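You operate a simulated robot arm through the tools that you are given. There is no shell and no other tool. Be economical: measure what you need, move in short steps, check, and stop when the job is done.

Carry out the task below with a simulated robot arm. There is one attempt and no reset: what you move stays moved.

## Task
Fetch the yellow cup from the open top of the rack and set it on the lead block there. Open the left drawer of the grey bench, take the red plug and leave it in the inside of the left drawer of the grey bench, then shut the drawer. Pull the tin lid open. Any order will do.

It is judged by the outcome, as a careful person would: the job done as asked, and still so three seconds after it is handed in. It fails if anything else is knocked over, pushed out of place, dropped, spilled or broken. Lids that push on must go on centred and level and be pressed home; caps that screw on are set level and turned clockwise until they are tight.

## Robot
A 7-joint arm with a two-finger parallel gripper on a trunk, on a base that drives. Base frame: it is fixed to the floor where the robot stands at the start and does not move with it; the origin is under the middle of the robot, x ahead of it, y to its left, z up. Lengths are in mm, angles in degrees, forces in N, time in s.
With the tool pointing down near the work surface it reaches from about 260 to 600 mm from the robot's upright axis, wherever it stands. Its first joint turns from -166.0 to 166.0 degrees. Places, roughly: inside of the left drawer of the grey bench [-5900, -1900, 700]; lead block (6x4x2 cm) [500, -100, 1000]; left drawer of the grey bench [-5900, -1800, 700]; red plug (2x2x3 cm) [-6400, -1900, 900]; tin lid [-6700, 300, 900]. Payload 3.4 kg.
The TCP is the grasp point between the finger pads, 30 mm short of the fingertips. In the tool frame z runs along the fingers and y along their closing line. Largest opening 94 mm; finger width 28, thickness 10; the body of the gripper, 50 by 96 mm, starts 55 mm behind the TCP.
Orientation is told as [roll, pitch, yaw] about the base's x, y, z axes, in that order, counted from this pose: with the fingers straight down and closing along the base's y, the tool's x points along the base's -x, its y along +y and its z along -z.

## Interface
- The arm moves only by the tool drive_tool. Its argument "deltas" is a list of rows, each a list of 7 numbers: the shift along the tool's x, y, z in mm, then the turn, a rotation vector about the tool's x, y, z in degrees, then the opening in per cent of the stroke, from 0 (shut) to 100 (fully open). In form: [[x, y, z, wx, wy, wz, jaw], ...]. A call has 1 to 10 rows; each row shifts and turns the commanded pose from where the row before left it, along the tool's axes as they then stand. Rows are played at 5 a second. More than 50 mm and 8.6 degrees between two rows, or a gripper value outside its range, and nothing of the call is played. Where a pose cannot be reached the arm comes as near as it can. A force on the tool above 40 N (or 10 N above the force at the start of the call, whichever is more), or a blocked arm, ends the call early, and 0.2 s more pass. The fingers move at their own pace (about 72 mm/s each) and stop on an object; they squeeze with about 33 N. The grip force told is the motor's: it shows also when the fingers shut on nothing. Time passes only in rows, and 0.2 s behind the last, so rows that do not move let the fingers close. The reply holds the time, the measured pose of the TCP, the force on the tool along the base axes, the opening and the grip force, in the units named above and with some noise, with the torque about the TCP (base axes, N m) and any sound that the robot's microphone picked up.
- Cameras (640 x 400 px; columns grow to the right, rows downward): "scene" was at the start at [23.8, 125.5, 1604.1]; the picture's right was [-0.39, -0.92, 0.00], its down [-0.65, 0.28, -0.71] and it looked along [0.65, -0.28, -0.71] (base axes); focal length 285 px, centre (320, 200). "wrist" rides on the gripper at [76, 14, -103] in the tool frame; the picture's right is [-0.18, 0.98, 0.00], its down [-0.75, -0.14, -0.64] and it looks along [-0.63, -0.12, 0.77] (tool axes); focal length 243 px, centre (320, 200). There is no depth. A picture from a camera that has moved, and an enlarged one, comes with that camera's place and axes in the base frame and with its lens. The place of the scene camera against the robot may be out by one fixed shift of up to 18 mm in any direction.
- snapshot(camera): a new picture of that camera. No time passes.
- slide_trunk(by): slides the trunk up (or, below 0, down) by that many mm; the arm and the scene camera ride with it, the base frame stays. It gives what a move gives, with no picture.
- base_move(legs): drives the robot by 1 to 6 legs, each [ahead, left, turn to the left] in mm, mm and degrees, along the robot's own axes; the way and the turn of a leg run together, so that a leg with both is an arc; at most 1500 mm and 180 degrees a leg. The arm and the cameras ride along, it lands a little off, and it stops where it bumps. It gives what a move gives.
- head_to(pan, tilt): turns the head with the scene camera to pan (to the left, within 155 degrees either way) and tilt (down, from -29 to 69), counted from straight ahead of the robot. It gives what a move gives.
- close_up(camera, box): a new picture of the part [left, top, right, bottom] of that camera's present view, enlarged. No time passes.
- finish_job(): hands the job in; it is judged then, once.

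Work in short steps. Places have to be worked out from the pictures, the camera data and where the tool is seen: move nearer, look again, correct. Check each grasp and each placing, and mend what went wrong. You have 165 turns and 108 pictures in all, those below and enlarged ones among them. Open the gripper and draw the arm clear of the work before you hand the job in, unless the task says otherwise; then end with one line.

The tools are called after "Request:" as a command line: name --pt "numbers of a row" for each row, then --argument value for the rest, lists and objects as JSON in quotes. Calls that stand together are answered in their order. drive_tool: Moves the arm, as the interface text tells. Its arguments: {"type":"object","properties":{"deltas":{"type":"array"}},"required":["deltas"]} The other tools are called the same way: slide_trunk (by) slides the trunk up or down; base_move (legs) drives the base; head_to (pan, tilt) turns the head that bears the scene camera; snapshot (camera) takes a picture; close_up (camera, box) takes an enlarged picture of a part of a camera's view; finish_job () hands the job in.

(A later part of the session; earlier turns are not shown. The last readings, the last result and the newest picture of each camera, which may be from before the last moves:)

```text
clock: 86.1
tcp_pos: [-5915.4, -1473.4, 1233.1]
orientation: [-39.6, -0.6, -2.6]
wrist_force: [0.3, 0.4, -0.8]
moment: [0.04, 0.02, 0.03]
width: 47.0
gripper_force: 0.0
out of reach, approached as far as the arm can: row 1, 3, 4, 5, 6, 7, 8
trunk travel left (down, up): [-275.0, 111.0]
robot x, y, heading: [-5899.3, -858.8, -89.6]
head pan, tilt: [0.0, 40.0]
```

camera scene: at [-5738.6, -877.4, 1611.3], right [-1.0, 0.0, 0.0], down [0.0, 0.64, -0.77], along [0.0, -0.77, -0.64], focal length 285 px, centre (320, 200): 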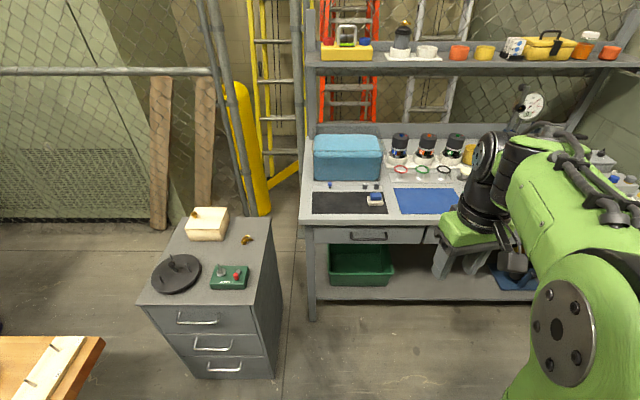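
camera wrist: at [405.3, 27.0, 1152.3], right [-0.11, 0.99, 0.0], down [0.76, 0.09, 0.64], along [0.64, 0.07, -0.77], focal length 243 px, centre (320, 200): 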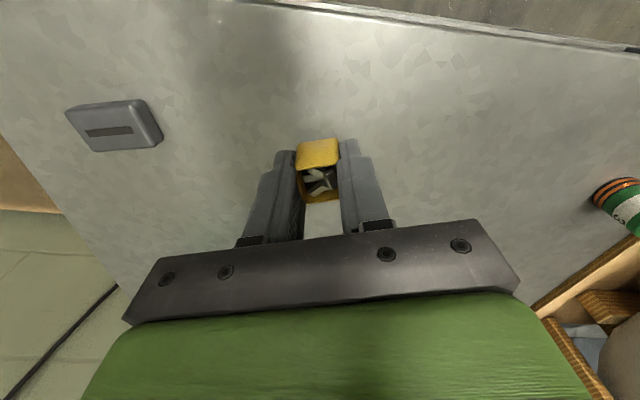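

The arm is at its reach limit, so the tilt stopped at -40°. I'll draw back towards the robot by ~150 mm and continue to tilt.

Request:
drive_tool --pt "0 30 -25 0 0 0 50" --pt "0 30 -25 0 0 0 50" --pt "0 30 -25 0 0 0 50" --pt "0 20 -17 0 0 0 50" --pt "0 0 0 8 0 0 50" --pt "0 0 0 8 0 0 50" --pt "0 0 0 8 0 0 50" --pt "0 0 0 0 0 0 50"

```text
clock: 87.9
tcp_pos: [-5927.2, -1454.6, 1327.9]
orientation: [-49.2, -1.0, -3.9]
wrist_force: [-0.6, 0.2, 0.2]
moment: [-0.01, -0.03, 0.03]
width: 46.8
gripper_force: 0.1
out of reach, approached as far as the arm can: row 1, 2, 3, 4, 5, 6, 7
trunk travel left (down, up): [-275.0, 111.0]
robot x, y, heading: [-5896.4, -855.8, -89.8]
head pan, tilt: [0.0, 40.0]
```

The commanded pose sits lower than the arm reaches. I'll lower the command along base -z (tool y is now down) to see whether the pose becomes reachable.

Request:
drive_tool --pt "0 40 0 0 0 0 50" --pt "0 40 0 0 0 0 50" --pt "0 0 0 0 0 0 50"

Request:
snapshot --camera "scene"

```text
clock: 88.7
tcp_pos: [-5925.8, -1454.8, 1327.9]
orientation: [-49.1, -1.0, -3.8]
wrist_force: [0.1, 0.4, 0.0]
moment: [0.01, 0.06, -0.02]
width: 47.0
gripper_force: 0.0
out of reach, approached as far as the arm can: row 1, 2
trunk travel left (down, up): [-275.0, 111.0]
robot x, y, heading: [-5896.9, -856.6, -89.9]
head pan, tilt: [0.0, 40.0]
```

```text
70 pictures are left
camera scene: at [-5738.7, -877.5, 1611.3], right [-1.0, 0.0, 0.0], down [0.0, 0.64, -0.77], along [0.0, -0.77, -0.64], focal length 285 px, centre (320, 200)
```

scene: 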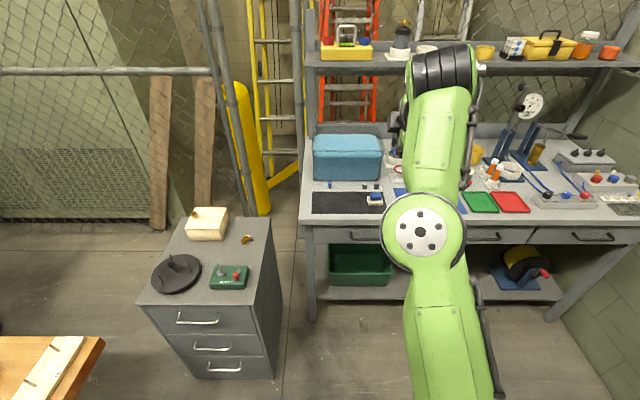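

The arm got stuck against a limit. I'll tilt back toward vertical step by step and see how the command relates to the pose.

Request:
drive_tool --pt "0 0 0 -8 0 0 50" --pt "0 0 0 -8 0 0 50" --pt "0 0 0 -8 0 0 50" --pt "0 0 0 0 0 0 50"

```text
clock: 89.7
tcp_pos: [-5925.9, -1454.1, 1328.4]
orientation: [-49.1, -1.0, -3.9]
wrist_force: [0.3, -0.6, 0.4]
moment: [0.02, 0.02, -0.02]
width: 47.2
gripper_force: 0.0
out of reach, approached as far as the arm can: row 1, 2, 3
trunk travel left (down, up): [-275.0, 111.0]
robot x, y, heading: [-5898.6, -859.6, -89.7]
head pan, tilt: [0.0, 40.0]
```

I'll continue tilting the command back to vertical, where the pose is surely reachable.

Request:
drive_tool --pt "0 0 0 -8 0 0 50" --pt "0 0 0 -8 0 0 50" --pt "0 0 0 -8 0 0 50" --pt "0 0 0 -8 0 0 50" --pt "0 0 0 0 0 0 50"

```text
clock: 90.9
tcp_pos: [-5926.3, -1455.2, 1326.8]
orientation: [-49.1, -1.0, -3.9]
wrist_force: [-0.1, -1.1, -0.1]
moment: [-0.03, 0.0, -0.03]
width: 47.0
gripper_force: 0.0
out of reach, approached as far as the arm can: row 1, 2, 3, 4
trunk travel left (down, up): [-275.0, 111.0]
robot x, y, heading: [-5895.1, -858.4, -90.0]
head pan, tilt: [0.0, 40.0]
```

Still stuck; I'll try small retreats straight back along the tool and to the side.

Request:
drive_tool --pt "0 0 -40 0 0 0 50" --pt "0 0 -40 0 0 0 50" --pt "0 0 -40 0 0 0 50" --pt "0 0 -40 0 0 0 50" --pt "0 0 -40 0 0 0 50" --pt "0 0 0 0 0 0 50"

```text
clock: 92.3
tcp_pos: [-5925.2, -1317.5, 1460.4]
orientation: [-49.0, -1.0, -3.9]
wrist_force: [-0.1, -0.5, -0.4]
moment: [0.03, 0.01, -0.04]
width: 47.0
gripper_force: 0.0
out of reach, approached as far as the arm can: row 1
trunk travel left (down, up): [-275.0, 111.0]
robot x, y, heading: [-5899.4, -854.1, -89.8]
head pan, tilt: [0.0, 40.0]
```

It moves again, command and pose agree. Now tilt the rest to horizontal here, closer in.

Request:
drive_tool --pt "0 0 0 8 0 0 50" --pt "0 0 0 8 0 0 50" --pt "0 0 0 8 0 0 50" --pt "0 0 0 8 0 0 50" --pt "0 0 0 8 0 0 50" --pt "0 0 0 0 0 0 50"

```text
clock: 93.7
tcp_pos: [-5941.9, -1333.5, 1542.6]
orientation: [-72.0, -1.3, -4.4]
wrist_force: [0.4, -0.1, 0.9]
moment: [0.0, 0.04, -0.01]
width: 47.1
gripper_force: 0.0
out of reach, approached as far as the arm can: row 1, 2, 3, 4, 5
trunk travel left (down, up): [-275.0, 111.0]
robot x, y, heading: [-5900.7, -859.4, -89.9]
head pan, tilt: [0.0, 40.0]
```

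The wrist cannot pitch that far outward with the elbow up, so I'll instead grip the handle with the tool (near) vertical. Tilting back now.

Request:
drive_tool --pt "0 0 0 -8 0 0 50" --pt "0 0 0 -8 0 0 50" --pt "0 0 0 -8 0 0 50" --pt "0 25 25 -8 0 0 50" --pt "0 25 25 -8 0 0 50" --pt "0 25 25 -8 0 0 50" --pt "0 20 30 -8 0 0 50" --pt "0 10 40 -8 0 0 50" --pt "0 0 40 -8 0 0 50" --pt "0 0 0 0 0 0 50"

```text
clock: 95.9
tcp_pos: [-5904.5, -1347.3, 1320.1]
orientation: [-6.5, -2.3, -2.9]
wrist_force: [0.0, -0.5, -0.1]
moment: [-0.04, -0.04, -0.02]
width: 46.9
gripper_force: 0.1
out of reach, approached as far as the arm can: row 1, 2, 3
trunk travel left (down, up): [-275.0, 111.0]
robot x, y, heading: [-5898.9, -862.6, -89.6]
head pan, tilt: [0.0, 40.0]
```

Now level the tool, then lower the trunk 230 mm and test what tilt is available lower down.

Request:
drive_tool --pt "0 0 0 -6.5 2.3 -2.9 50" --pt "0 0 0 0 0 0 50"

Request:
slide_trunk --by -270

Request:
drive_tool --pt "0 0 40 0 0 0 50" --pt "0 0 40 0 0 0 50" --pt "0 0 40 0 0 0 50" --pt "0 0 0 8 0 0 50" --pt "0 0 0 8 0 0 50" --pt "0 0 0 8 0 0 50" --pt "0 0 0 0 0 0 50"

```text
clock: 96.5
tcp_pos: [-5904.9, -1328.0, 1310.7]
orientation: [0.1, 0.2, -0.3]
wrist_force: [-0.2, 0.4, 0.1]
moment: [-0.04, 0.0, 0.0]
width: 47.1
gripper_force: 0.1
out of reach, approached as far as the arm can: row 1
trunk travel left (down, up): [-275.0, 111.0]
robot x, y, heading: [-5899.7, -856.1, -89.8]
head pan, tilt: [0.0, 40.0]
```

```text
clock: 99.3
tcp_pos: [-5904.6, -1328.5, 1041.7]
orientation: [-0.1, 0.1, -0.2]
wrist_force: [0.5, 0.7, -0.5]
moment: [-0.02, -0.01, -0.01]
width: 47.1
gripper_force: 0.1
trunk travel left (down, up): [-5.0, 381.0]
robot x, y, heading: [-5897.8, -857.5, -89.9]
head pan, tilt: [0.0, 40.0]
```

```text
clock: 100.9
tcp_pos: [-5905.6, -1328.0, 920.9]
orientation: [-24.1, 0.1, -0.2]
wrist_force: [0.1, 0.4, -0.5]
moment: [0.02, 0.0, 0.01]
width: 47.3
gripper_force: 0.0
trunk travel left (down, up): [-5.0, 381.0]
robot x, y, heading: [-5899.4, -858.9, -90.2]
head pan, tilt: [0.0, 40.0]
```

Tilt of -24° is reached here with the trunk lowered. I'll go lower (z ≈ 820) and tilt further.

Request:
drive_tool --pt "0 15 33 0 0 0 80" --pt "0 15 33 0 0 0 80" --pt "0 13 28 0 0 0 80" --pt "0 0 0 8 0 0 80" --pt "0 0 0 8 0 0 80" --pt "0 0 0 8 0 0 80" --pt "0 0 0 0 0 0 80"

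Request:
snapshot --camera "wrist"

Request:
snapshot --camera "scene"

```text
clock: 102.5
tcp_pos: [-5905.4, -1328.6, 817.7]
orientation: [-48.1, 0.3, -0.2]
wrist_force: [-0.9, 0.4, -0.3]
moment: [0.0, -0.02, 0.01]
width: 75.1
gripper_force: 0.1
trunk travel left (down, up): [-5.0, 381.0]
robot x, y, heading: [-5894.7, -857.1, -89.4]
head pan, tilt: [0.0, 40.0]
```

```text
69 pictures are left
camera wrist: at [-5978.6, -1242.6, 875.9], right [0.18, 0.66, -0.73], down [0.76, 0.38, 0.53], along [0.63, -0.65, -0.43], focal length 243 px, centre (320, 200)
```

wrist: 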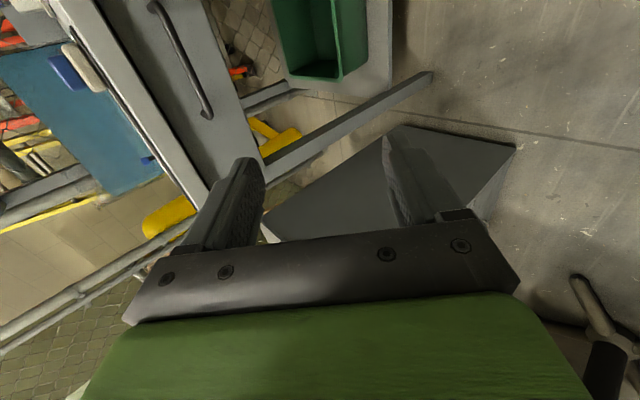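

```text
68 pictures are left
camera scene: at [-5738.7, -877.4, 1342.2], right [-1.0, 0.0, 0.0], down [0.0, 0.64, -0.77], along [0.0, -0.77, -0.64], focal length 285 px, centre (320, 200)
```

scene: 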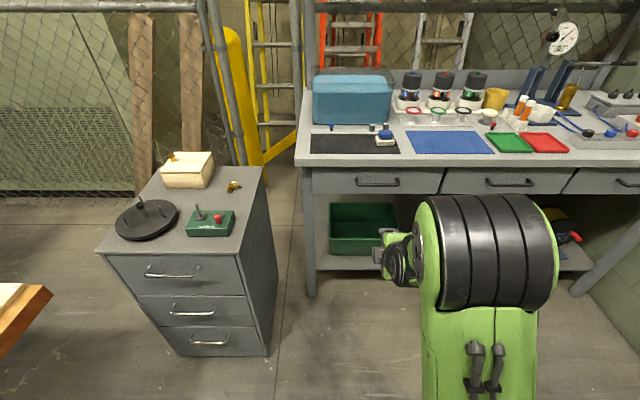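

Handle triangulates to about (-5929, -1635, 789). I'll drive 200 mm nearer, and look with the wrist camera.

Request:
base_move --legs '[[200, 0, 0]]'

Request:
snapshot --camera "wrist"

Request:
close_up --camera "scene" --box '[300, 110, 500, 235]'

```text
clock: 104.0
tcp_pos: [-5903.9, -1523.7, 818.4]
orientation: [-48.0, 0.1, -0.2]
wrist_force: [-0.2, -0.5, 0.0]
moment: [-0.02, 0.0, -0.02]
width: 75.2
gripper_force: 0.1
trunk travel left (down, up): [-5.0, 381.0]
robot x, y, heading: [-5898.4, -1056.9, -89.6]
head pan, tilt: [0.0, 40.0]
```

```text
67 pictures are left
camera wrist: at [-5977.5, -1439.0, 875.8], right [0.18, 0.66, -0.73], down [0.76, 0.38, 0.53], along [0.63, -0.65, -0.43], focal length 243 px, centre (320, 200)
```

wrist: 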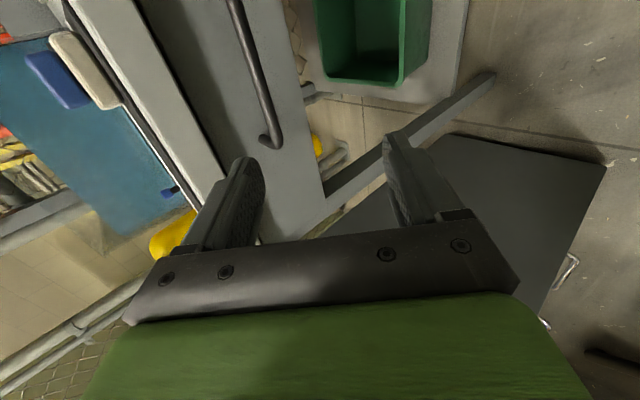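

```text
3.20 times, centred on (400, 172) of scene
camera zoom: at [-5737.9, -1073.7, 1342.2], right [-1.0, 0.0, 0.0], down [0.0, 0.64, -0.77], along [0.0, -0.77, -0.64], focal length 913 px, centre (64, 288)
```

zoom: 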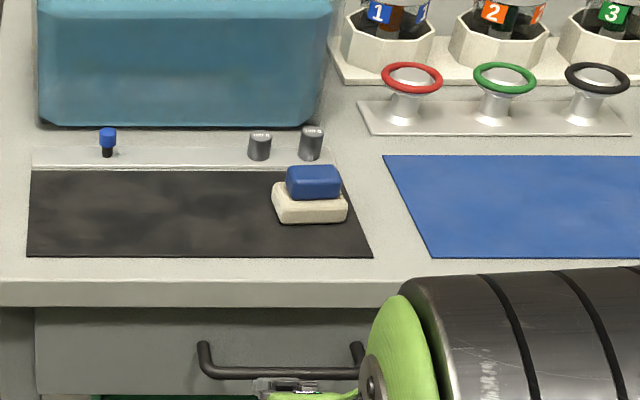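

Both views put the bar at about y -1636, z 779. I'll line the tool up with it (opening ~42 mm), stopping ~70 mm short, and look.

Request:
drive_tool --pt "12 -23 0 0 0 0 45" --pt "12 -23 0 0 0 0 45" --pt "0 0 20 0 0 0 45" --pt "0 0 20 0 0 0 45" --pt "0 0 0 0 0 0 45"

Request:
snapshot --camera "wrist"

```text
clock: 105.2
tcp_pos: [-5929.1, -1583.6, 825.9]
orientation: [-48.2, 0.2, -0.2]
wrist_force: [0.4, -0.7, 1.7]
moment: [-0.01, 0.04, 0.02]
width: 42.3
gripper_force: 0.0
trunk travel left (down, up): [-5.0, 381.0]
robot x, y, heading: [-5899.4, -1053.6, -89.6]
head pan, tilt: [0.0, 40.0]
```

```text
65 pictures are left
camera wrist: at [-6002.5, -1498.7, 883.2], right [0.18, 0.66, -0.73], down [0.76, 0.38, 0.53], along [0.63, -0.65, -0.43], focal length 243 px, centre (320, 200)
```

wrist: 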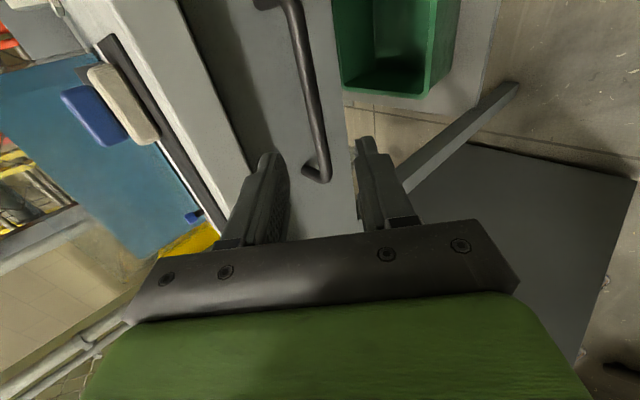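

The bar lies right on the tool axis, 66 mm ahead. I'll advance 48 mm so it sits between the finger ends.

Request:
drive_tool --pt "0 0 16 0 0 0 45" --pt "0 0 16 0 0 0 45" --pt "0 0 10 0 0 0 45" --pt "0 0 6 0 0 0 45" --pt "0 0 0 0 0 0 45"

Request:
snapshot --camera "wrist"

```text
clock: 106.4
tcp_pos: [-5928.4, -1620.4, 794.4]
orientation: [-48.0, 0.2, -0.2]
wrist_force: [1.0, 0.0, 0.4]
moment: [-0.02, 0.01, 0.05]
width: 42.1
gripper_force: 0.0
trunk travel left (down, up): [-5.0, 381.0]
robot x, y, heading: [-5895.9, -1054.5, -89.8]
head pan, tilt: [0.0, 40.0]
```

```text
64 pictures are left
camera wrist: at [-6001.8, -1534.4, 850.9], right [0.18, 0.66, -0.73], down [0.76, 0.38, 0.53], along [0.63, -0.65, -0.43], focal length 243 px, centre (320, 200)
```

wrist: 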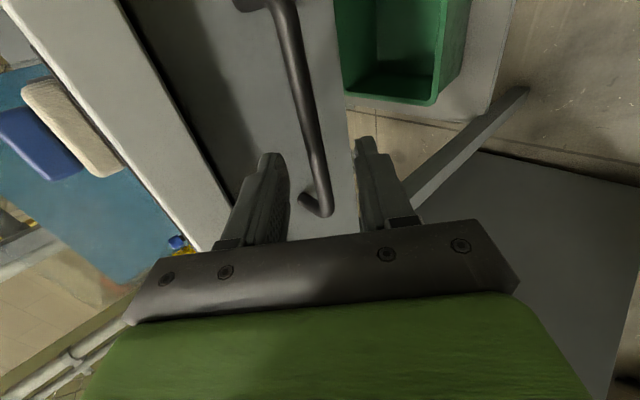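

The bar is between the fingers. Closing on it.

Request:
drive_tool --pt "0 0 0 0 0 0 30" --pt "0 0 0 0 0 0 15" --pt "0 0 0 0 0 0 0" --pt "0 0 0 0 0 0 0"

Request:
snapshot --camera "wrist"

```text
clock: 107.4
tcp_pos: [-5927.8, -1619.8, 793.8]
orientation: [-48.0, 0.2, -0.2]
wrist_force: [-0.4, 0.1, 0.0]
moment: [-0.02, -0.01, 0.01]
width: 0.0
gripper_force: 33.0
trunk travel left (down, up): [-5.0, 381.0]
robot x, y, heading: [-5898.4, -1056.5, -89.7]
head pan, tilt: [0.0, 40.0]
```

```text
63 pictures are left
camera wrist: at [-6001.8, -1534.3, 851.1], right [0.18, 0.66, -0.73], down [0.76, 0.38, 0.53], along [0.63, -0.65, -0.43], focal length 243 px, centre (320, 200)
```

wrist: 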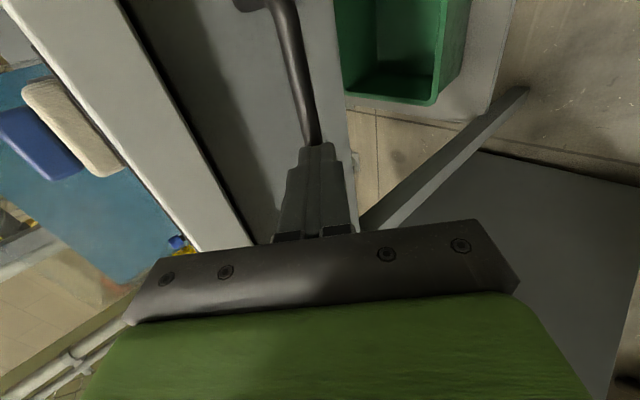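

The fingers shut short of the bar; wrist-only triangulation puts it at (y -1644, z 774), right at the tips. I'll open, advance 17 mm and close again.

Request:
drive_tool --pt "0 0 0 0 0 0 45" --pt "0 0 0 0 0 0 45" --pt "0 0 0 0 0 0 45" --pt "0 0 6 0 0 0 45" --pt "0 0 6 0 0 0 45" --pt "0 0 5 0 0 0 45" --pt "0 0 0 0 0 0 45"

Request:
drive_tool --pt "0 0 0 0 0 0 30" --pt "0 0 0 0 0 0 15" --pt "0 0 0 0 0 0 0" --pt "0 0 0 0 0 0 0"

```text
clock: 109.0
tcp_pos: [-5928.0, -1632.3, 783.2]
orientation: [-48.1, 0.2, -0.1]
wrist_force: [0.4, 0.1, 0.5]
moment: [0.01, -0.01, 0.01]
width: 42.3
gripper_force: 0.0
trunk travel left (down, up): [-5.0, 381.0]
robot x, y, heading: [-5899.2, -1052.7, -89.7]
head pan, tilt: [0.0, 40.0]
```

```text
clock: 110.0
tcp_pos: [-5927.0, -1632.6, 784.8]
orientation: [-48.3, 0.3, -0.2]
wrist_force: [0.2, -3.4, 10.1]
moment: [-0.25, -0.05, -0.05]
width: 11.3
gripper_force: 45.3
trunk travel left (down, up): [-5.0, 381.0]
robot x, y, heading: [-5899.3, -1052.7, -89.5]
head pan, tilt: [0.0, 40.0]
```

The bar is gripped (11 mm). Now pull the drawer by driving the base back 120 mm.

Request:
base_move --legs '[[-120, 0, 0]]'

Request:
snapshot --camera "scene"

```text
clock: 111.3
tcp_pos: [-5927.4, -1513.1, 784.1]
orientation: [-48.1, 0.2, -0.2]
wrist_force: [8.3, 1.3, 18.1]
moment: [-0.34, -0.18, 0.28]
width: 11.6
gripper_force: 44.7
trunk travel left (down, up): [-5.0, 381.0]
robot x, y, heading: [-5901.2, -935.8, -90.0]
head pan, tilt: [0.0, 40.0]
```

```text
62 pictures are left
camera scene: at [-5737.2, -953.1, 1342.1], right [-1.0, 0.0, 0.0], down [0.0, 0.64, -0.77], along [0.0, -0.77, -0.64], focal length 285 px, centre (320, 200)
```

scene: 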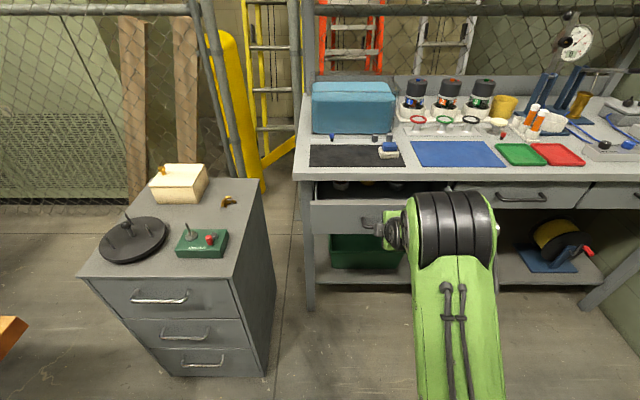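

The drawer opens. I'll pull 80 mm more.

Request:
base_move --legs '[[-80, 0, 0]]'

Request:
close_up --camera "scene" --box '[290, 90, 450, 190]'

Request:
close_up --camera "scene" --box '[440, 60, 640, 185]'

```text
clock: 112.3
tcp_pos: [-5927.7, -1434.7, 784.3]
orientation: [-48.3, 0.1, -0.1]
wrist_force: [4.3, 1.5, 10.2]
moment: [-0.16, -0.13, 0.3]
width: 11.7
gripper_force: 45.2
trunk travel left (down, up): [-5.0, 381.0]
robot x, y, heading: [-5900.8, -856.0, -89.9]
head pan, tilt: [0.0, 40.0]
```

```text
4.00 times, centred on (370, 140) of scene
camera zoom: at [-5737.7, -874.7, 1342.1], right [-1.0, 0.0, 0.0], down [0.0, 0.64, -0.77], along [0.0, -0.77, -0.64], focal length 1141 px, centre (120, 440)
```

zoom: 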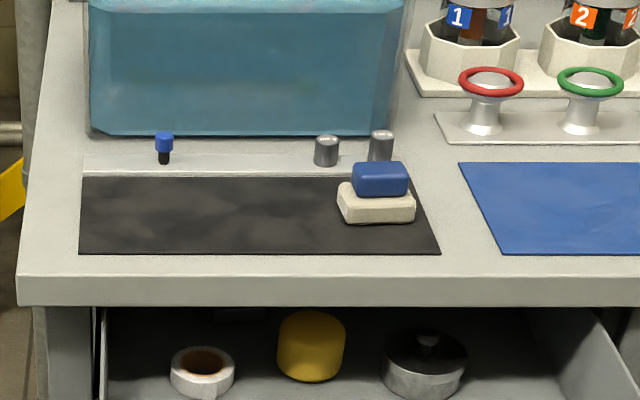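

```text
3.20 times, centred on (540, 122) of scene
camera zoom: at [-5737.7, -874.7, 1342.1], right [-1.0, 0.0, 0.0], down [0.0, 0.64, -0.77], along [0.0, -0.77, -0.64], focal length 913 px, centre (-384, 448)
```

zoom: 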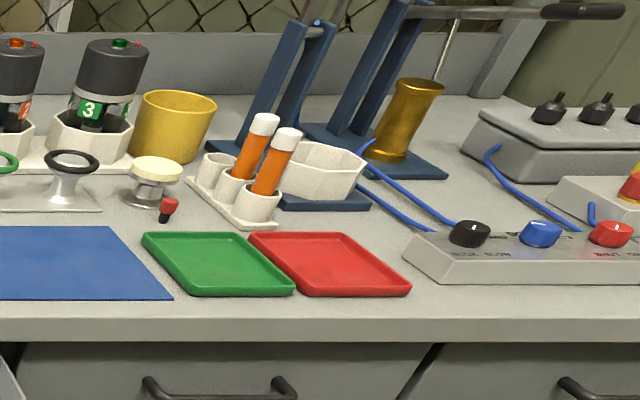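

Drawer open about 200 mm; inside are a tape roll, a yellow cylinder and a tin. The red plug stands on the bench near (-6380, -1871). I release the handle, retreat along the tool, rise and bring the tool upright.

Request:
drive_tool --pt "0 0 0 0 0 0 30" --pt "0 0 0 0 0 0 45" --pt "0 0 0 0 0 0 45" --pt "0 0 -20 0 0 0 45" --pt "0 0 -30 0 0 0 45" --pt "0 0 -30 0 0 0 45" --pt "0 -35 -31 0 0 0 45" --pt "0 -35 -31 0 0 0 45" --pt "0 0 0 0 0 0 45"

Request:
drive_tool --pt "0 0 0 -8 0 0 45" --pt "0 0 0 -8 0 0 45" --pt "0 0 0 -8 0 0 45" --pt "0 0 0 -8 0 0 45" --pt "0 0 0 -8 0 0 45" --pt "0 0 0 -8 0 0 45" --pt "0 0 0 0 0 0 45"

Request:
slide_trunk --by 200

Request:
snapshot --camera "scene"

```text
clock: 114.3
tcp_pos: [-5926.8, -1376.2, 933.2]
orientation: [-48.2, 0.0, -0.2]
wrist_force: [-0.2, -0.7, 0.0]
moment: [0.01, -0.01, -0.03]
width: 42.4
gripper_force: 0.1
trunk travel left (down, up): [-5.0, 381.0]
robot x, y, heading: [-5897.0, -856.8, -90.1]
head pan, tilt: [0.0, 40.0]
```

```text
clock: 115.9
tcp_pos: [-5928.1, -1376.4, 930.8]
orientation: [-0.1, 0.0, -0.2]
wrist_force: [-0.5, 0.2, 0.2]
moment: [0.02, 0.05, -0.01]
width: 42.4
gripper_force: 0.0
trunk travel left (down, up): [-5.0, 381.0]
robot x, y, heading: [-5895.1, -859.5, -89.7]
head pan, tilt: [0.0, 40.0]
```

```text
clock: 118.1
tcp_pos: [-5927.4, -1376.0, 1130.6]
orientation: [-0.2, 0.1, -0.3]
wrist_force: [-0.2, -0.1, -0.7]
moment: [-0.02, 0.03, 0.04]
width: 42.2
gripper_force: 0.0
trunk travel left (down, up): [-205.0, 181.0]
robot x, y, heading: [-5895.4, -855.7, -89.8]
head pan, tilt: [0.0, 40.0]
```

```text
59 pictures are left
camera scene: at [-5738.3, -876.4, 1541.9], right [-1.0, 0.0, 0.0], down [0.0, 0.64, -0.77], along [0.0, -0.77, -0.64], focal length 285 px, centre (320, 200)
```

scene: 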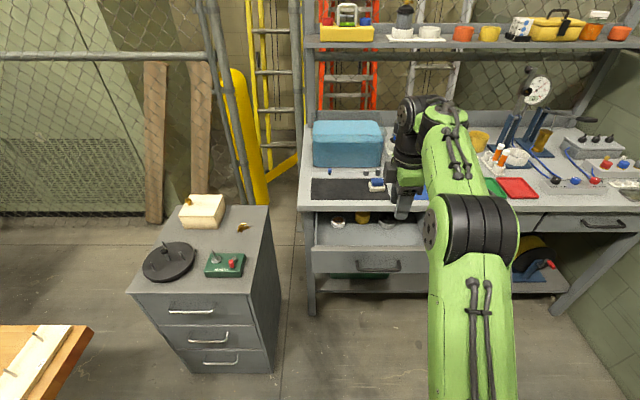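

Everything's released and the drawer remains open. I'll turn the tool to yaw -90°, draw it in, then drive right by 600 and ahead by 440 towards the plug.

Request:
drive_tool --pt "0 15 0 0 0 8.2 50" --pt "0 15 0 0 0 8.2 50" --pt "0 0 0 0 0 8.2 50" --pt "0 0 0 0 0 8.2 50" --pt "0 0 0 0 0 8.2 50" --pt "0 0 0 0 0 8.2 50" --pt "0 0 0 0 0 8.2 50" --pt "0 0 0 0 0 8.2 50" --pt "0 0 0 0 0 8.2 50" --pt "0 0 0 0 0 8.2 50"

Request:
drive_tool --pt "0 0 0 0 0 7.8 50" --pt "40 0 0 0 0 0 50" --pt "40 0 0 0 0 0 50" --pt "20 0 0 0 0 0 50" --pt "0 0 0 0 0 0 50"

Request:
base_move --legs '[[0, -600, 0], [440, 0, 0]]'

Request:
snapshot --camera "scene"

Request:
snapshot --camera "wrist"

```text
clock: 120.3
tcp_pos: [-5926.3, -1347.7, 1130.4]
orientation: [-0.1, -0.3, -82.3]
wrist_force: [0.9, -0.8, 0.8]
moment: [-0.04, -0.02, 0.02]
width: 47.2
gripper_force: 0.1
trunk travel left (down, up): [-205.0, 181.0]
robot x, y, heading: [-5899.6, -858.0, -90.0]
head pan, tilt: [0.0, 40.0]
```

```text
clock: 121.5
tcp_pos: [-5927.3, -1246.7, 1129.2]
orientation: [-0.1, -0.3, -90.0]
wrist_force: [-0.6, 0.0, 0.4]
moment: [-0.01, 0.01, -0.03]
width: 46.9
gripper_force: 0.1
trunk travel left (down, up): [-205.0, 181.0]
robot x, y, heading: [-5902.6, -858.5, -89.7]
head pan, tilt: [0.0, 40.0]
```

```text
clock: 127.2
tcp_pos: [-6526.1, -1685.4, 1127.8]
orientation: [0.0, -0.1, -89.7]
wrist_force: [0.6, -0.4, -0.4]
moment: [0.02, -0.05, 0.01]
width: 46.9
gripper_force: 0.1
trunk travel left (down, up): [-205.0, 181.0]
robot x, y, heading: [-6501.8, -1293.5, -89.9]
head pan, tilt: [0.0, 40.0]
```

```text
58 pictures are left
camera scene: at [-6338.6, -1314.9, 1541.9], right [-1.0, -0.01, 0.0], down [0.0, 0.64, -0.77], along [0.0, -0.77, -0.64], focal length 285 px, centre (320, 200)
```

scene: 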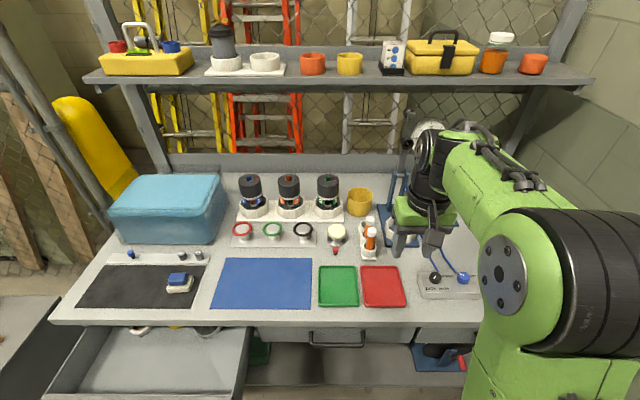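

```text
57 pictures are left
camera wrist: at [-6509.0, -1609.6, 1229.6], right [0.98, -0.18, 0.0], down [-0.14, -0.75, 0.64], along [-0.12, -0.63, -0.76], focal length 243 px, centre (320, 200)
```

wrist: 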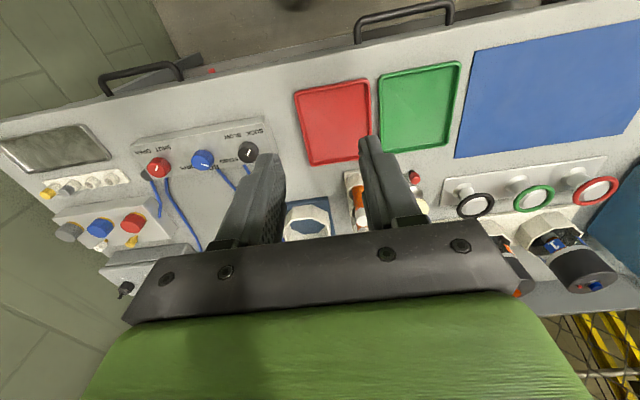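

Both cameras agree on the plug at (-6388, -1884, ~871). That is 602 mm from the axis, so I nudge the base left 55 and ahead 30 mm, watching for a bump.

Request:
base_move --legs '[[30, 55, 0]]'

Request:
drive_tool --pt "-30 15 10 0 0 0 45" --pt "-30 15 10 0 0 0 45" --pt "-30 15 10 0 0 0 45" --pt "-25 15 10 0 0 0 45" --pt "-15 13 20 0 0 0 45" --pt "0 10 30 0 0 0 45" --pt "0 0 30 0 0 0 45" --pt "0 0 0 0 0 0 45"

Request:
snapshot --camera "wrist"

```text
clock: 128.1
tcp_pos: [-6466.2, -1714.7, 1127.5]
orientation: [-0.2, -0.2, -89.6]
wrist_force: [0.5, -0.8, 0.0]
moment: [0.02, 0.02, 0.04]
width: 47.1
gripper_force: 0.1
trunk travel left (down, up): [-205.0, 181.0]
robot x, y, heading: [-6442.9, -1322.9, -89.6]
head pan, tilt: [0.0, 40.0]
```

```text
clock: 129.9
tcp_pos: [-6384.5, -1842.3, 1007.5]
orientation: [0.0, -0.3, -89.6]
wrist_force: [0.4, 0.9, -0.9]
moment: [-0.05, 0.01, -0.01]
width: 42.4
gripper_force: 0.0
trunk travel left (down, up): [-205.0, 181.0]
robot x, y, heading: [-6441.2, -1323.0, -89.8]
head pan, tilt: [0.0, 40.0]
```

```text
56 pictures are left
camera wrist: at [-6368.5, -1766.9, 1110.0], right [0.98, -0.18, 0.0], down [-0.14, -0.75, 0.64], along [-0.11, -0.63, -0.76], focal length 243 px, centre (320, 200)
```

wrist: 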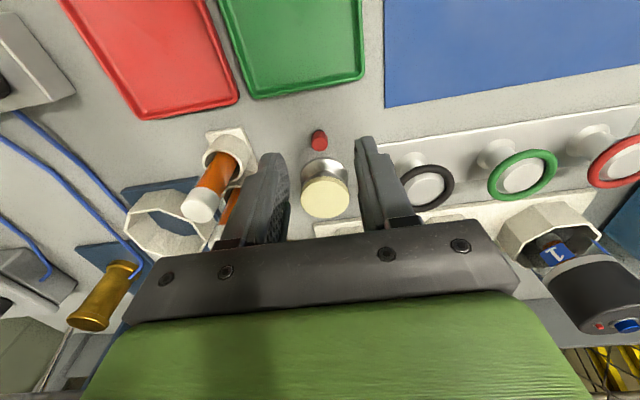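

Plug at about (-6388, -1880, 877). Enlarging to see its orientation and clearances.

Request:
close_up --camera "wrist" --box '[240, 110, 400, 210]'

```text
4.00 times, centred on (320, 160) of wrist
camera zoom: at [-6368.5, -1766.9, 1110.0], right [0.98, -0.18, 0.0], down [-0.14, -0.75, 0.64], along [-0.11, -0.63, -0.76], focal length 970 px, centre (320, 360)
```

zoom: 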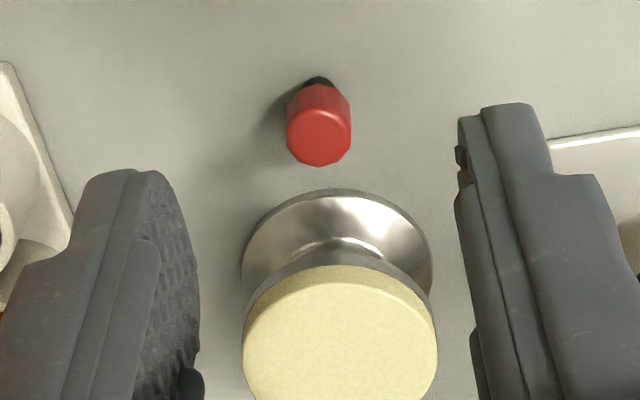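

The plug's round head (~17 mm) stands clear of the knob by ~30 mm. I'll move above it and descend to TCP 925 first.

Request:
drive_tool --pt "-19 -2 0 0 0 0 45" --pt "-18 -1.5 0 0 0 0 45" --pt "0 0 30 0 0 0 45" --pt "0 0 30 0 0 0 45" --pt "0 0 22 0 0 0 45" --pt "0 0 0 0 0 0 45"

Request:
close_up --camera "wrist" --box '[224, 100, 416, 220]'

```text
clock: 131.3
tcp_pos: [-6388.2, -1880.8, 925.3]
orientation: [0.0, -0.2, -89.6]
wrist_force: [-0.5, 0.0, 0.0]
moment: [0.01, -0.02, 0.04]
width: 42.1
gripper_force: 0.1
trunk travel left (down, up): [-205.0, 181.0]
robot x, y, heading: [-6442.6, -1327.1, -89.6]
head pan, tilt: [0.0, 40.0]
```

```text
3.33 times, centred on (320, 160) of wrist
camera zoom: at [-6372.4, -1805.0, 1027.7], right [0.98, -0.18, 0.0], down [-0.14, -0.75, 0.64], along [-0.11, -0.63, -0.76], focal length 809 px, centre (320, 333)
```

zoom: 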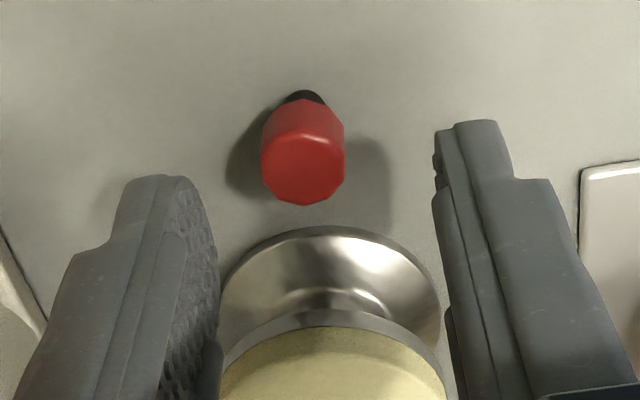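

Plug is 2–3 mm off in x; I'll correct, descend to TCP 901 and close.

Request:
drive_tool --pt "1 -2.5 0 0 0 0 45" --pt "0 0 12 0 0 0 45" --pt "0 0 11 0 0 0 45" --pt "0 0 0 0 0 0 30" --pt "0 0 0 0 0 0 15" --pt "0 0 0 0 0 0 5" --pt "0 0 0 0 0 0 5"

Request:
close_up --camera "wrist" --box '[224, 100, 416, 220]'

```text
clock: 132.9
tcp_pos: [-6391.1, -1879.8, 904.5]
orientation: [0.0, -0.2, -89.5]
wrist_force: [-1.0, 0.0, -0.7]
moment: [0.0, 0.02, -0.04]
width: 13.1
gripper_force: 32.5
trunk travel left (down, up): [-205.0, 181.0]
robot x, y, heading: [-6442.1, -1325.8, -89.5]
head pan, tilt: [0.0, 40.0]
```

```text
3.33 times, centred on (320, 160) of wrist
camera zoom: at [-6375.1, -1804.9, 1005.3], right [0.98, -0.18, 0.0], down [-0.14, -0.75, 0.64], along [-0.11, -0.63, -0.76], focal length 809 px, centre (320, 333)
```

zoom: 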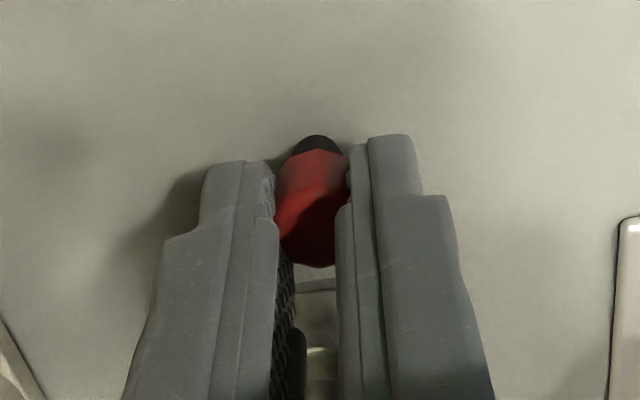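

Gripped at 13 mm. Lift slowly, then further up.

Request:
drive_tool --pt "0 0 -2 0 0 0 0" --pt "0 0 -3 0 0 0 0" --pt "0 0 -5 0 0 0 0" --pt "0 0 -15 0 0 0 0" --pt "0 0 -30 0 0 0 0" --pt "0 0 -40 0 0 0 0" --pt "0 0 -40 0 0 0 0" --pt "0 0 -30 0 0 0 0" --pt "0 0 0 0 0 0 0"

Request:
close_up --camera "wrist" --box '[160, 60, 480, 260]'

```text
clock: 134.9
tcp_pos: [-6389.9, -1879.5, 1069.5]
orientation: [0.1, -0.2, -89.5]
wrist_force: [0.3, -0.4, 0.2]
moment: [-0.03, 0.01, -0.02]
width: 13.1
gripper_force: 33.2
trunk travel left (down, up): [-205.0, 181.0]
robot x, y, heading: [-6442.5, -1322.5, -89.5]
head pan, tilt: [0.0, 40.0]
```

```text
2.00 times, centred on (320, 160) of wrist
camera zoom: at [-6374.1, -1803.0, 1171.5], right [0.98, -0.18, 0.0], down [-0.14, -0.75, 0.64], along [-0.11, -0.63, -0.76], focal length 485 px, centre (320, 280)
```

zoom: 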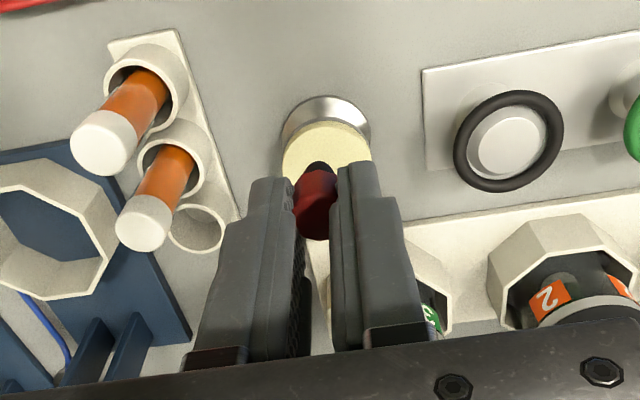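

The plug is firmly held. I'll draw the arm in, back the base off 265 mm, go left 510 mm in front of the drawer, and lower the trunk 150 mm.

Request:
drive_tool --pt "40 0 0 0 0 0 0" --pt "40 0 0 0 0 0 0" --pt "40 0 0 0 0 0 0" --pt "40 -10 0 0 0 0 0" --pt "0 0 0 0 0 0 0"

Request:
base_move --legs '[[-265, 0, -0.4], [0, 505, 0]]'

Request:
snapshot --camera "wrist"

Request:
snapshot --camera "scene"

```text
clock: 136.1
tcp_pos: [-6400.6, -1720.5, 1067.1]
orientation: [0.0, -0.2, -89.6]
wrist_force: [0.1, -1.0, 0.3]
moment: [0.02, 0.03, 0.01]
width: 13.2
gripper_force: 32.3
trunk travel left (down, up): [-205.0, 181.0]
robot x, y, heading: [-6442.5, -1326.0, -89.5]
head pan, tilt: [0.0, 40.0]
```

```text
clock: 140.6
tcp_pos: [-5894.1, -1460.2, 1068.0]
orientation: [-0.1, -0.2, -90.4]
wrist_force: [0.4, -0.3, 0.2]
moment: [0.01, 0.01, -0.02]
width: 13.2
gripper_force: 32.8
trunk travel left (down, up): [-205.0, 181.0]
robot x, y, heading: [-5935.0, -1064.3, -90.3]
head pan, tilt: [0.0, 40.0]
```

```text
51 pictures are left
camera wrist: at [-5877.9, -1384.7, 1169.4], right [0.98, -0.19, 0.0], down [-0.15, -0.75, 0.64], along [-0.12, -0.63, -0.76], focal length 243 px, centre (320, 200)
```

wrist: 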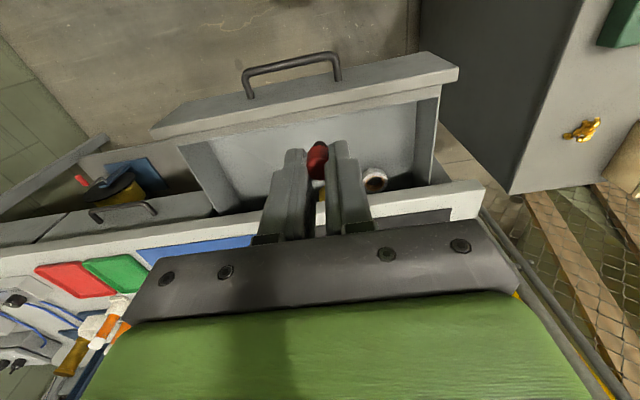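

```text
50 pictures are left
camera scene: at [-5771.5, -1085.1, 1541.8], right [-1.0, 0.01, 0.0], down [0.0, 0.64, -0.77], along [-0.01, -0.77, -0.64], focal length 285 px, centre (320, 200)
```

scene: 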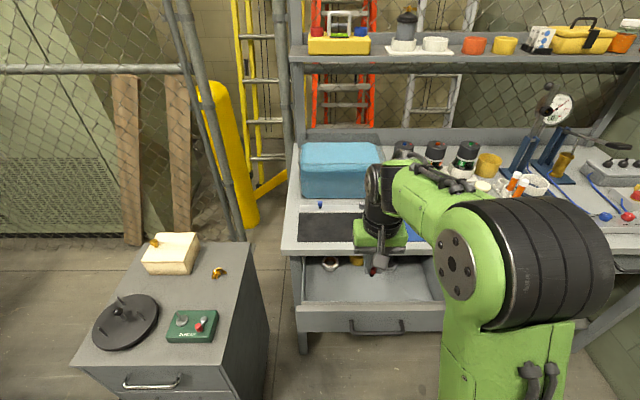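

Drawer gap between front panel (y ≈ -1518) and bench edge (≈ -1622) is centred at y ≈ -1570. I'll move the tool there at x = -5930 and lower the trunk 150 mm.

Request:
drive_tool --pt "-36 -12 0 0 0 0 0" --pt "-36 -12 0 0 0 0 0" --pt "-36 -12 0 0 0 0 0" --pt "0 0 0 0 0 0 0"

Request:
slide_trunk --by -150

Request:
snapshot --camera "wrist"

Request:
snapshot --camera "scene"

```text
clock: 141.6
tcp_pos: [-5932.2, -1568.7, 1069.2]
orientation: [0.0, -0.2, -90.4]
wrist_force: [-0.3, 0.4, -0.8]
moment: [-0.02, 0.01, 0.02]
width: 12.8
gripper_force: 32.6
trunk travel left (down, up): [-205.0, 181.0]
robot x, y, heading: [-5932.6, -1063.7, -90.3]
head pan, tilt: [0.0, 40.0]
```

```text
clock: 143.4
tcp_pos: [-5931.3, -1570.2, 917.8]
orientation: [0.0, -0.2, -90.4]
wrist_force: [0.5, 0.1, -0.9]
moment: [-0.02, 0.0, 0.01]
width: 13.0
gripper_force: 33.4
trunk travel left (down, up): [-55.0, 331.0]
robot x, y, heading: [-5931.0, -1065.4, -90.5]
head pan, tilt: [0.0, 40.0]
```

```text
49 pictures are left
camera wrist: at [-5915.5, -1493.6, 1018.8], right [0.98, -0.19, 0.0], down [-0.15, -0.75, 0.64], along [-0.12, -0.63, -0.76], focal length 243 px, centre (320, 200)
```

wrist: 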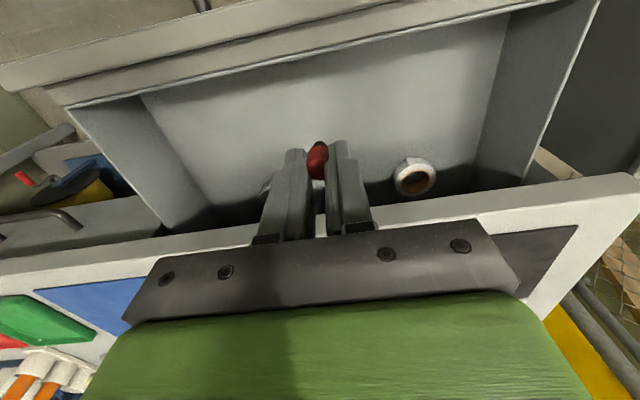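

```text
48 pictures are left
camera scene: at [-5772.4, -1085.0, 1391.1], right [-1.0, 0.01, 0.0], down [0.0, 0.64, -0.77], along [0.0, -0.77, -0.64], focal length 285 px, centre (320, 200)
```

scene: 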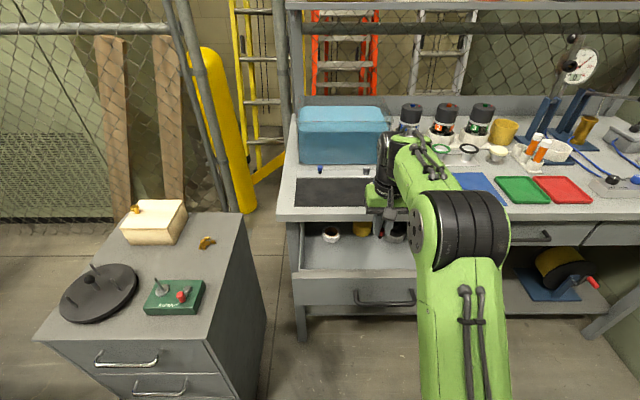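

Clearances look good. I'll descend to TCP 835, then feel for the floor.

Request:
drive_tool --pt "0 0 25 0 0 0 0" --pt "0 0 25 0 0 0 0" --pt "0 0 20 0 0 0 0" --pt "0 0 12 0 0 0 0" --pt "0 0 0 0 0 0 0"

Request:
close_up --camera "wrist" --box '[160, 60, 480, 260]'

```text
clock: 144.6
tcp_pos: [-5931.6, -1569.5, 836.0]
orientation: [0.0, -0.2, -90.4]
wrist_force: [0.2, -0.3, -0.5]
moment: [0.03, -0.01, 0.01]
width: 13.0
gripper_force: 32.9
trunk travel left (down, up): [-55.0, 331.0]
robot x, y, heading: [-5932.4, -1062.8, -90.3]
head pan, tilt: [0.0, 40.0]
```

```text
2.00 times, centred on (320, 160) of wrist
camera zoom: at [-5916.1, -1494.1, 937.0], right [0.98, -0.19, 0.0], down [-0.15, -0.75, 0.64], along [-0.12, -0.63, -0.76], focal length 485 px, centre (320, 280)
```

zoom: 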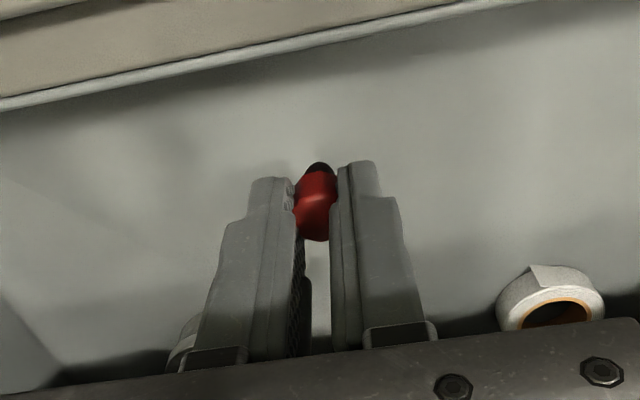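

Descending further in small steps.

Request:
drive_tool --pt "0 0 6 0 0 0 0" --pt "0 0 6 0 0 0 0" --pt "0 0 6 0 0 0 0" --pt "0 0 4 0 0 0 0" --pt "0 0 0 0 0 0 0"

```text
clock: 145.8
tcp_pos: [-5932.3, -1570.4, 813.8]
orientation: [0.0, -0.2, -90.3]
wrist_force: [0.4, 0.0, -0.2]
moment: [0.02, 0.0, 0.03]
width: 13.3
gripper_force: 33.2
trunk travel left (down, up): [-55.0, 331.0]
robot x, y, heading: [-5932.8, -1061.3, -90.6]
head pan, tilt: [0.0, 40.0]
```

No contact yet; continuing.

Request:
drive_tool --pt "0 0 4 0 0 0 0" --pt "0 0 4 0 0 0 0" --pt "0 0 4 0 0 0 0" --pt "0 0 0 0 0 0 0"

Request:
close_up --camera "wrist" --box '[224, 80, 416, 200]'

```text
clock: 146.8
tcp_pos: [-5932.6, -1569.9, 801.0]
orientation: [0.1, -0.3, -90.3]
wrist_force: [0.0, -0.1, -0.3]
moment: [0.02, 0.0, 0.02]
width: 13.2
gripper_force: 33.2
trunk travel left (down, up): [-55.0, 331.0]
robot x, y, heading: [-5933.5, -1063.6, -90.5]
head pan, tilt: [0.0, 40.0]
```

```text
3.33 times, centred on (320, 140) of wrist
camera zoom: at [-5915.5, -1493.6, 902.7], right [0.98, -0.19, 0.0], down [-0.15, -0.75, 0.64], along [-0.12, -0.63, -0.76], focal length 809 px, centre (320, 400)
```

zoom: 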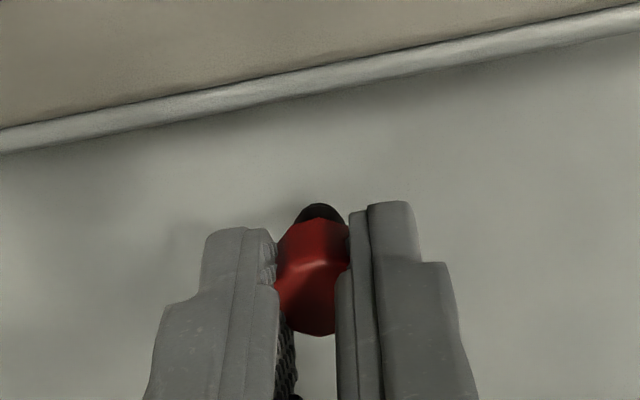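

Shadows are close; continuing with 3 mm steps.

Request:
drive_tool --pt "0 0 3 0 0 0 0" --pt "0 0 3 0 0 0 0" --pt "0 0 3 0 0 0 0" --pt "0 0 0 0 0 0 0"

```text
clock: 147.8
tcp_pos: [-5932.4, -1568.5, 791.6]
orientation: [0.0, -0.2, -90.3]
wrist_force: [0.2, 0.1, -0.6]
moment: [0.0, 0.01, 0.02]
width: 13.0
gripper_force: 32.8
trunk travel left (down, up): [-55.0, 331.0]
robot x, y, heading: [-5933.3, -1063.2, -90.2]
head pan, tilt: [0.0, 40.0]
```

Request:
drive_tool --pt "0 0 3 0 0 0 0" --pt "0 0 3 0 0 0 0" --pt "0 0 2 0 0 0 0" --pt "0 0 2 0 0 0 0" --pt "0 0 0 0 0 0 0"

Request:
snapshot --camera "scene"

```text
clock: 149.0
tcp_pos: [-5932.1, -1568.4, 782.3]
orientation: [-0.1, -0.1, -90.4]
wrist_force: [0.6, -0.1, -0.6]
moment: [-0.01, -0.02, -0.03]
width: 13.3
gripper_force: 33.4
trunk travel left (down, up): [-55.0, 331.0]
robot x, y, heading: [-5932.2, -1064.6, -90.3]
head pan, tilt: [0.0, 40.0]
```

```text
45 pictures are left
camera scene: at [-5772.4, -1085.1, 1391.2], right [-1.0, 0.01, 0.0], down [0.0, 0.64, -0.77], along [0.0, -0.77, -0.64], focal length 285 px, centre (320, 200)
```

scene: 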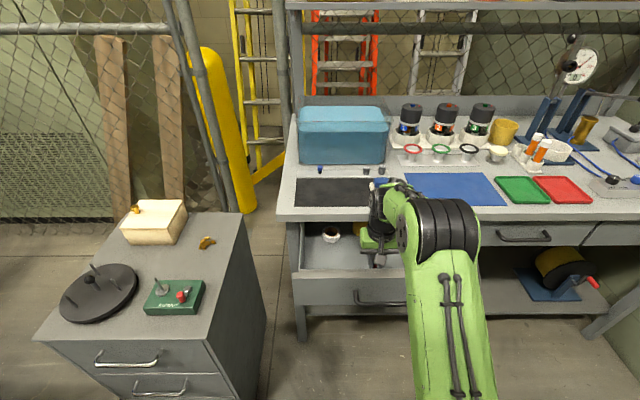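

Still free, clearances fine; continuing down.

Request:
drive_tool --pt "0 0 3 0 0 0 0" --pt "0 0 3 0 0 0 0" --pt "0 0 3 0 0 0 0" --pt "0 0 2 0 0 0 0" --pt "0 0 0 0 0 0 0"

Request:
close_up --camera "wrist" --box '[160, 40, 480, 240]'

```text
clock: 150.2
tcp_pos: [-5931.4, -1568.9, 770.8]
orientation: [0.0, -0.2, -90.4]
wrist_force: [-0.6, 0.3, -0.6]
moment: [0.03, -0.01, -0.04]
width: 13.2
gripper_force: 32.4
trunk travel left (down, up): [-55.0, 331.0]
robot x, y, heading: [-5927.3, -1063.3, -90.5]
head pan, tilt: [0.0, 40.0]
```

```text
2.00 times, centred on (320, 140) of wrist
camera zoom: at [-5915.8, -1493.7, 872.7], right [0.98, -0.19, 0.0], down [-0.15, -0.75, 0.64], along [-0.12, -0.63, -0.76], focal length 485 px, centre (320, 320)
```

zoom: 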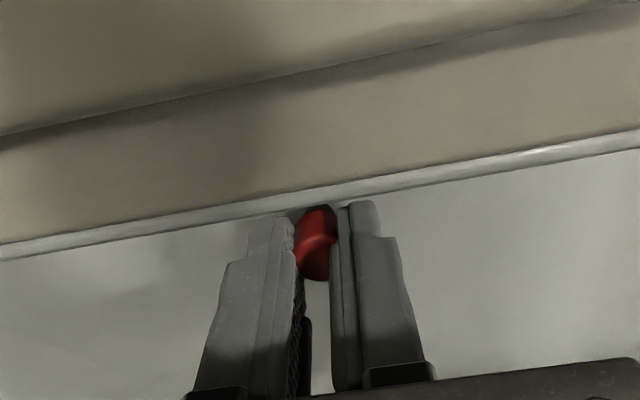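

The panel top works out at z ≈ 792, so the floor is likely ≈ 710. Continuing to feel down.

Request:
drive_tool --pt "0 0 3 0 0 0 0" --pt "0 0 3 0 0 0 0" --pt "0 0 3 0 0 0 0" --pt "0 0 0 0 0 0 0"

```text
clock: 151.2
tcp_pos: [-5932.2, -1568.2, 762.6]
orientation: [0.0, -0.3, -90.5]
wrist_force: [0.3, 0.3, 0.3]
moment: [0.0, -0.03, 0.0]
width: 13.1
gripper_force: 33.1
trunk travel left (down, up): [-55.0, 331.0]
robot x, y, heading: [-5931.6, -1063.4, -90.5]
head pan, tilt: [0.0, 40.0]
```

Request:
drive_tool --pt "0 0 2.5 0 0 0 0" --pt "0 0 2.5 0 0 0 0" --pt "0 0 2 0 0 0 0" --pt "0 0 0 0 0 0 0"

```text
clock: 152.2
tcp_pos: [-5931.7, -1569.6, 758.1]
orientation: [0.0, -0.6, -90.4]
wrist_force: [0.8, -1.8, 29.3]
moment: [-0.07, -0.02, 0.0]
width: 13.6
gripper_force: 33.2
trunk travel left (down, up): [-55.0, 331.0]
robot x, y, heading: [-5932.6, -1065.0, -90.3]
head pan, tilt: [0.0, 40.0]
```

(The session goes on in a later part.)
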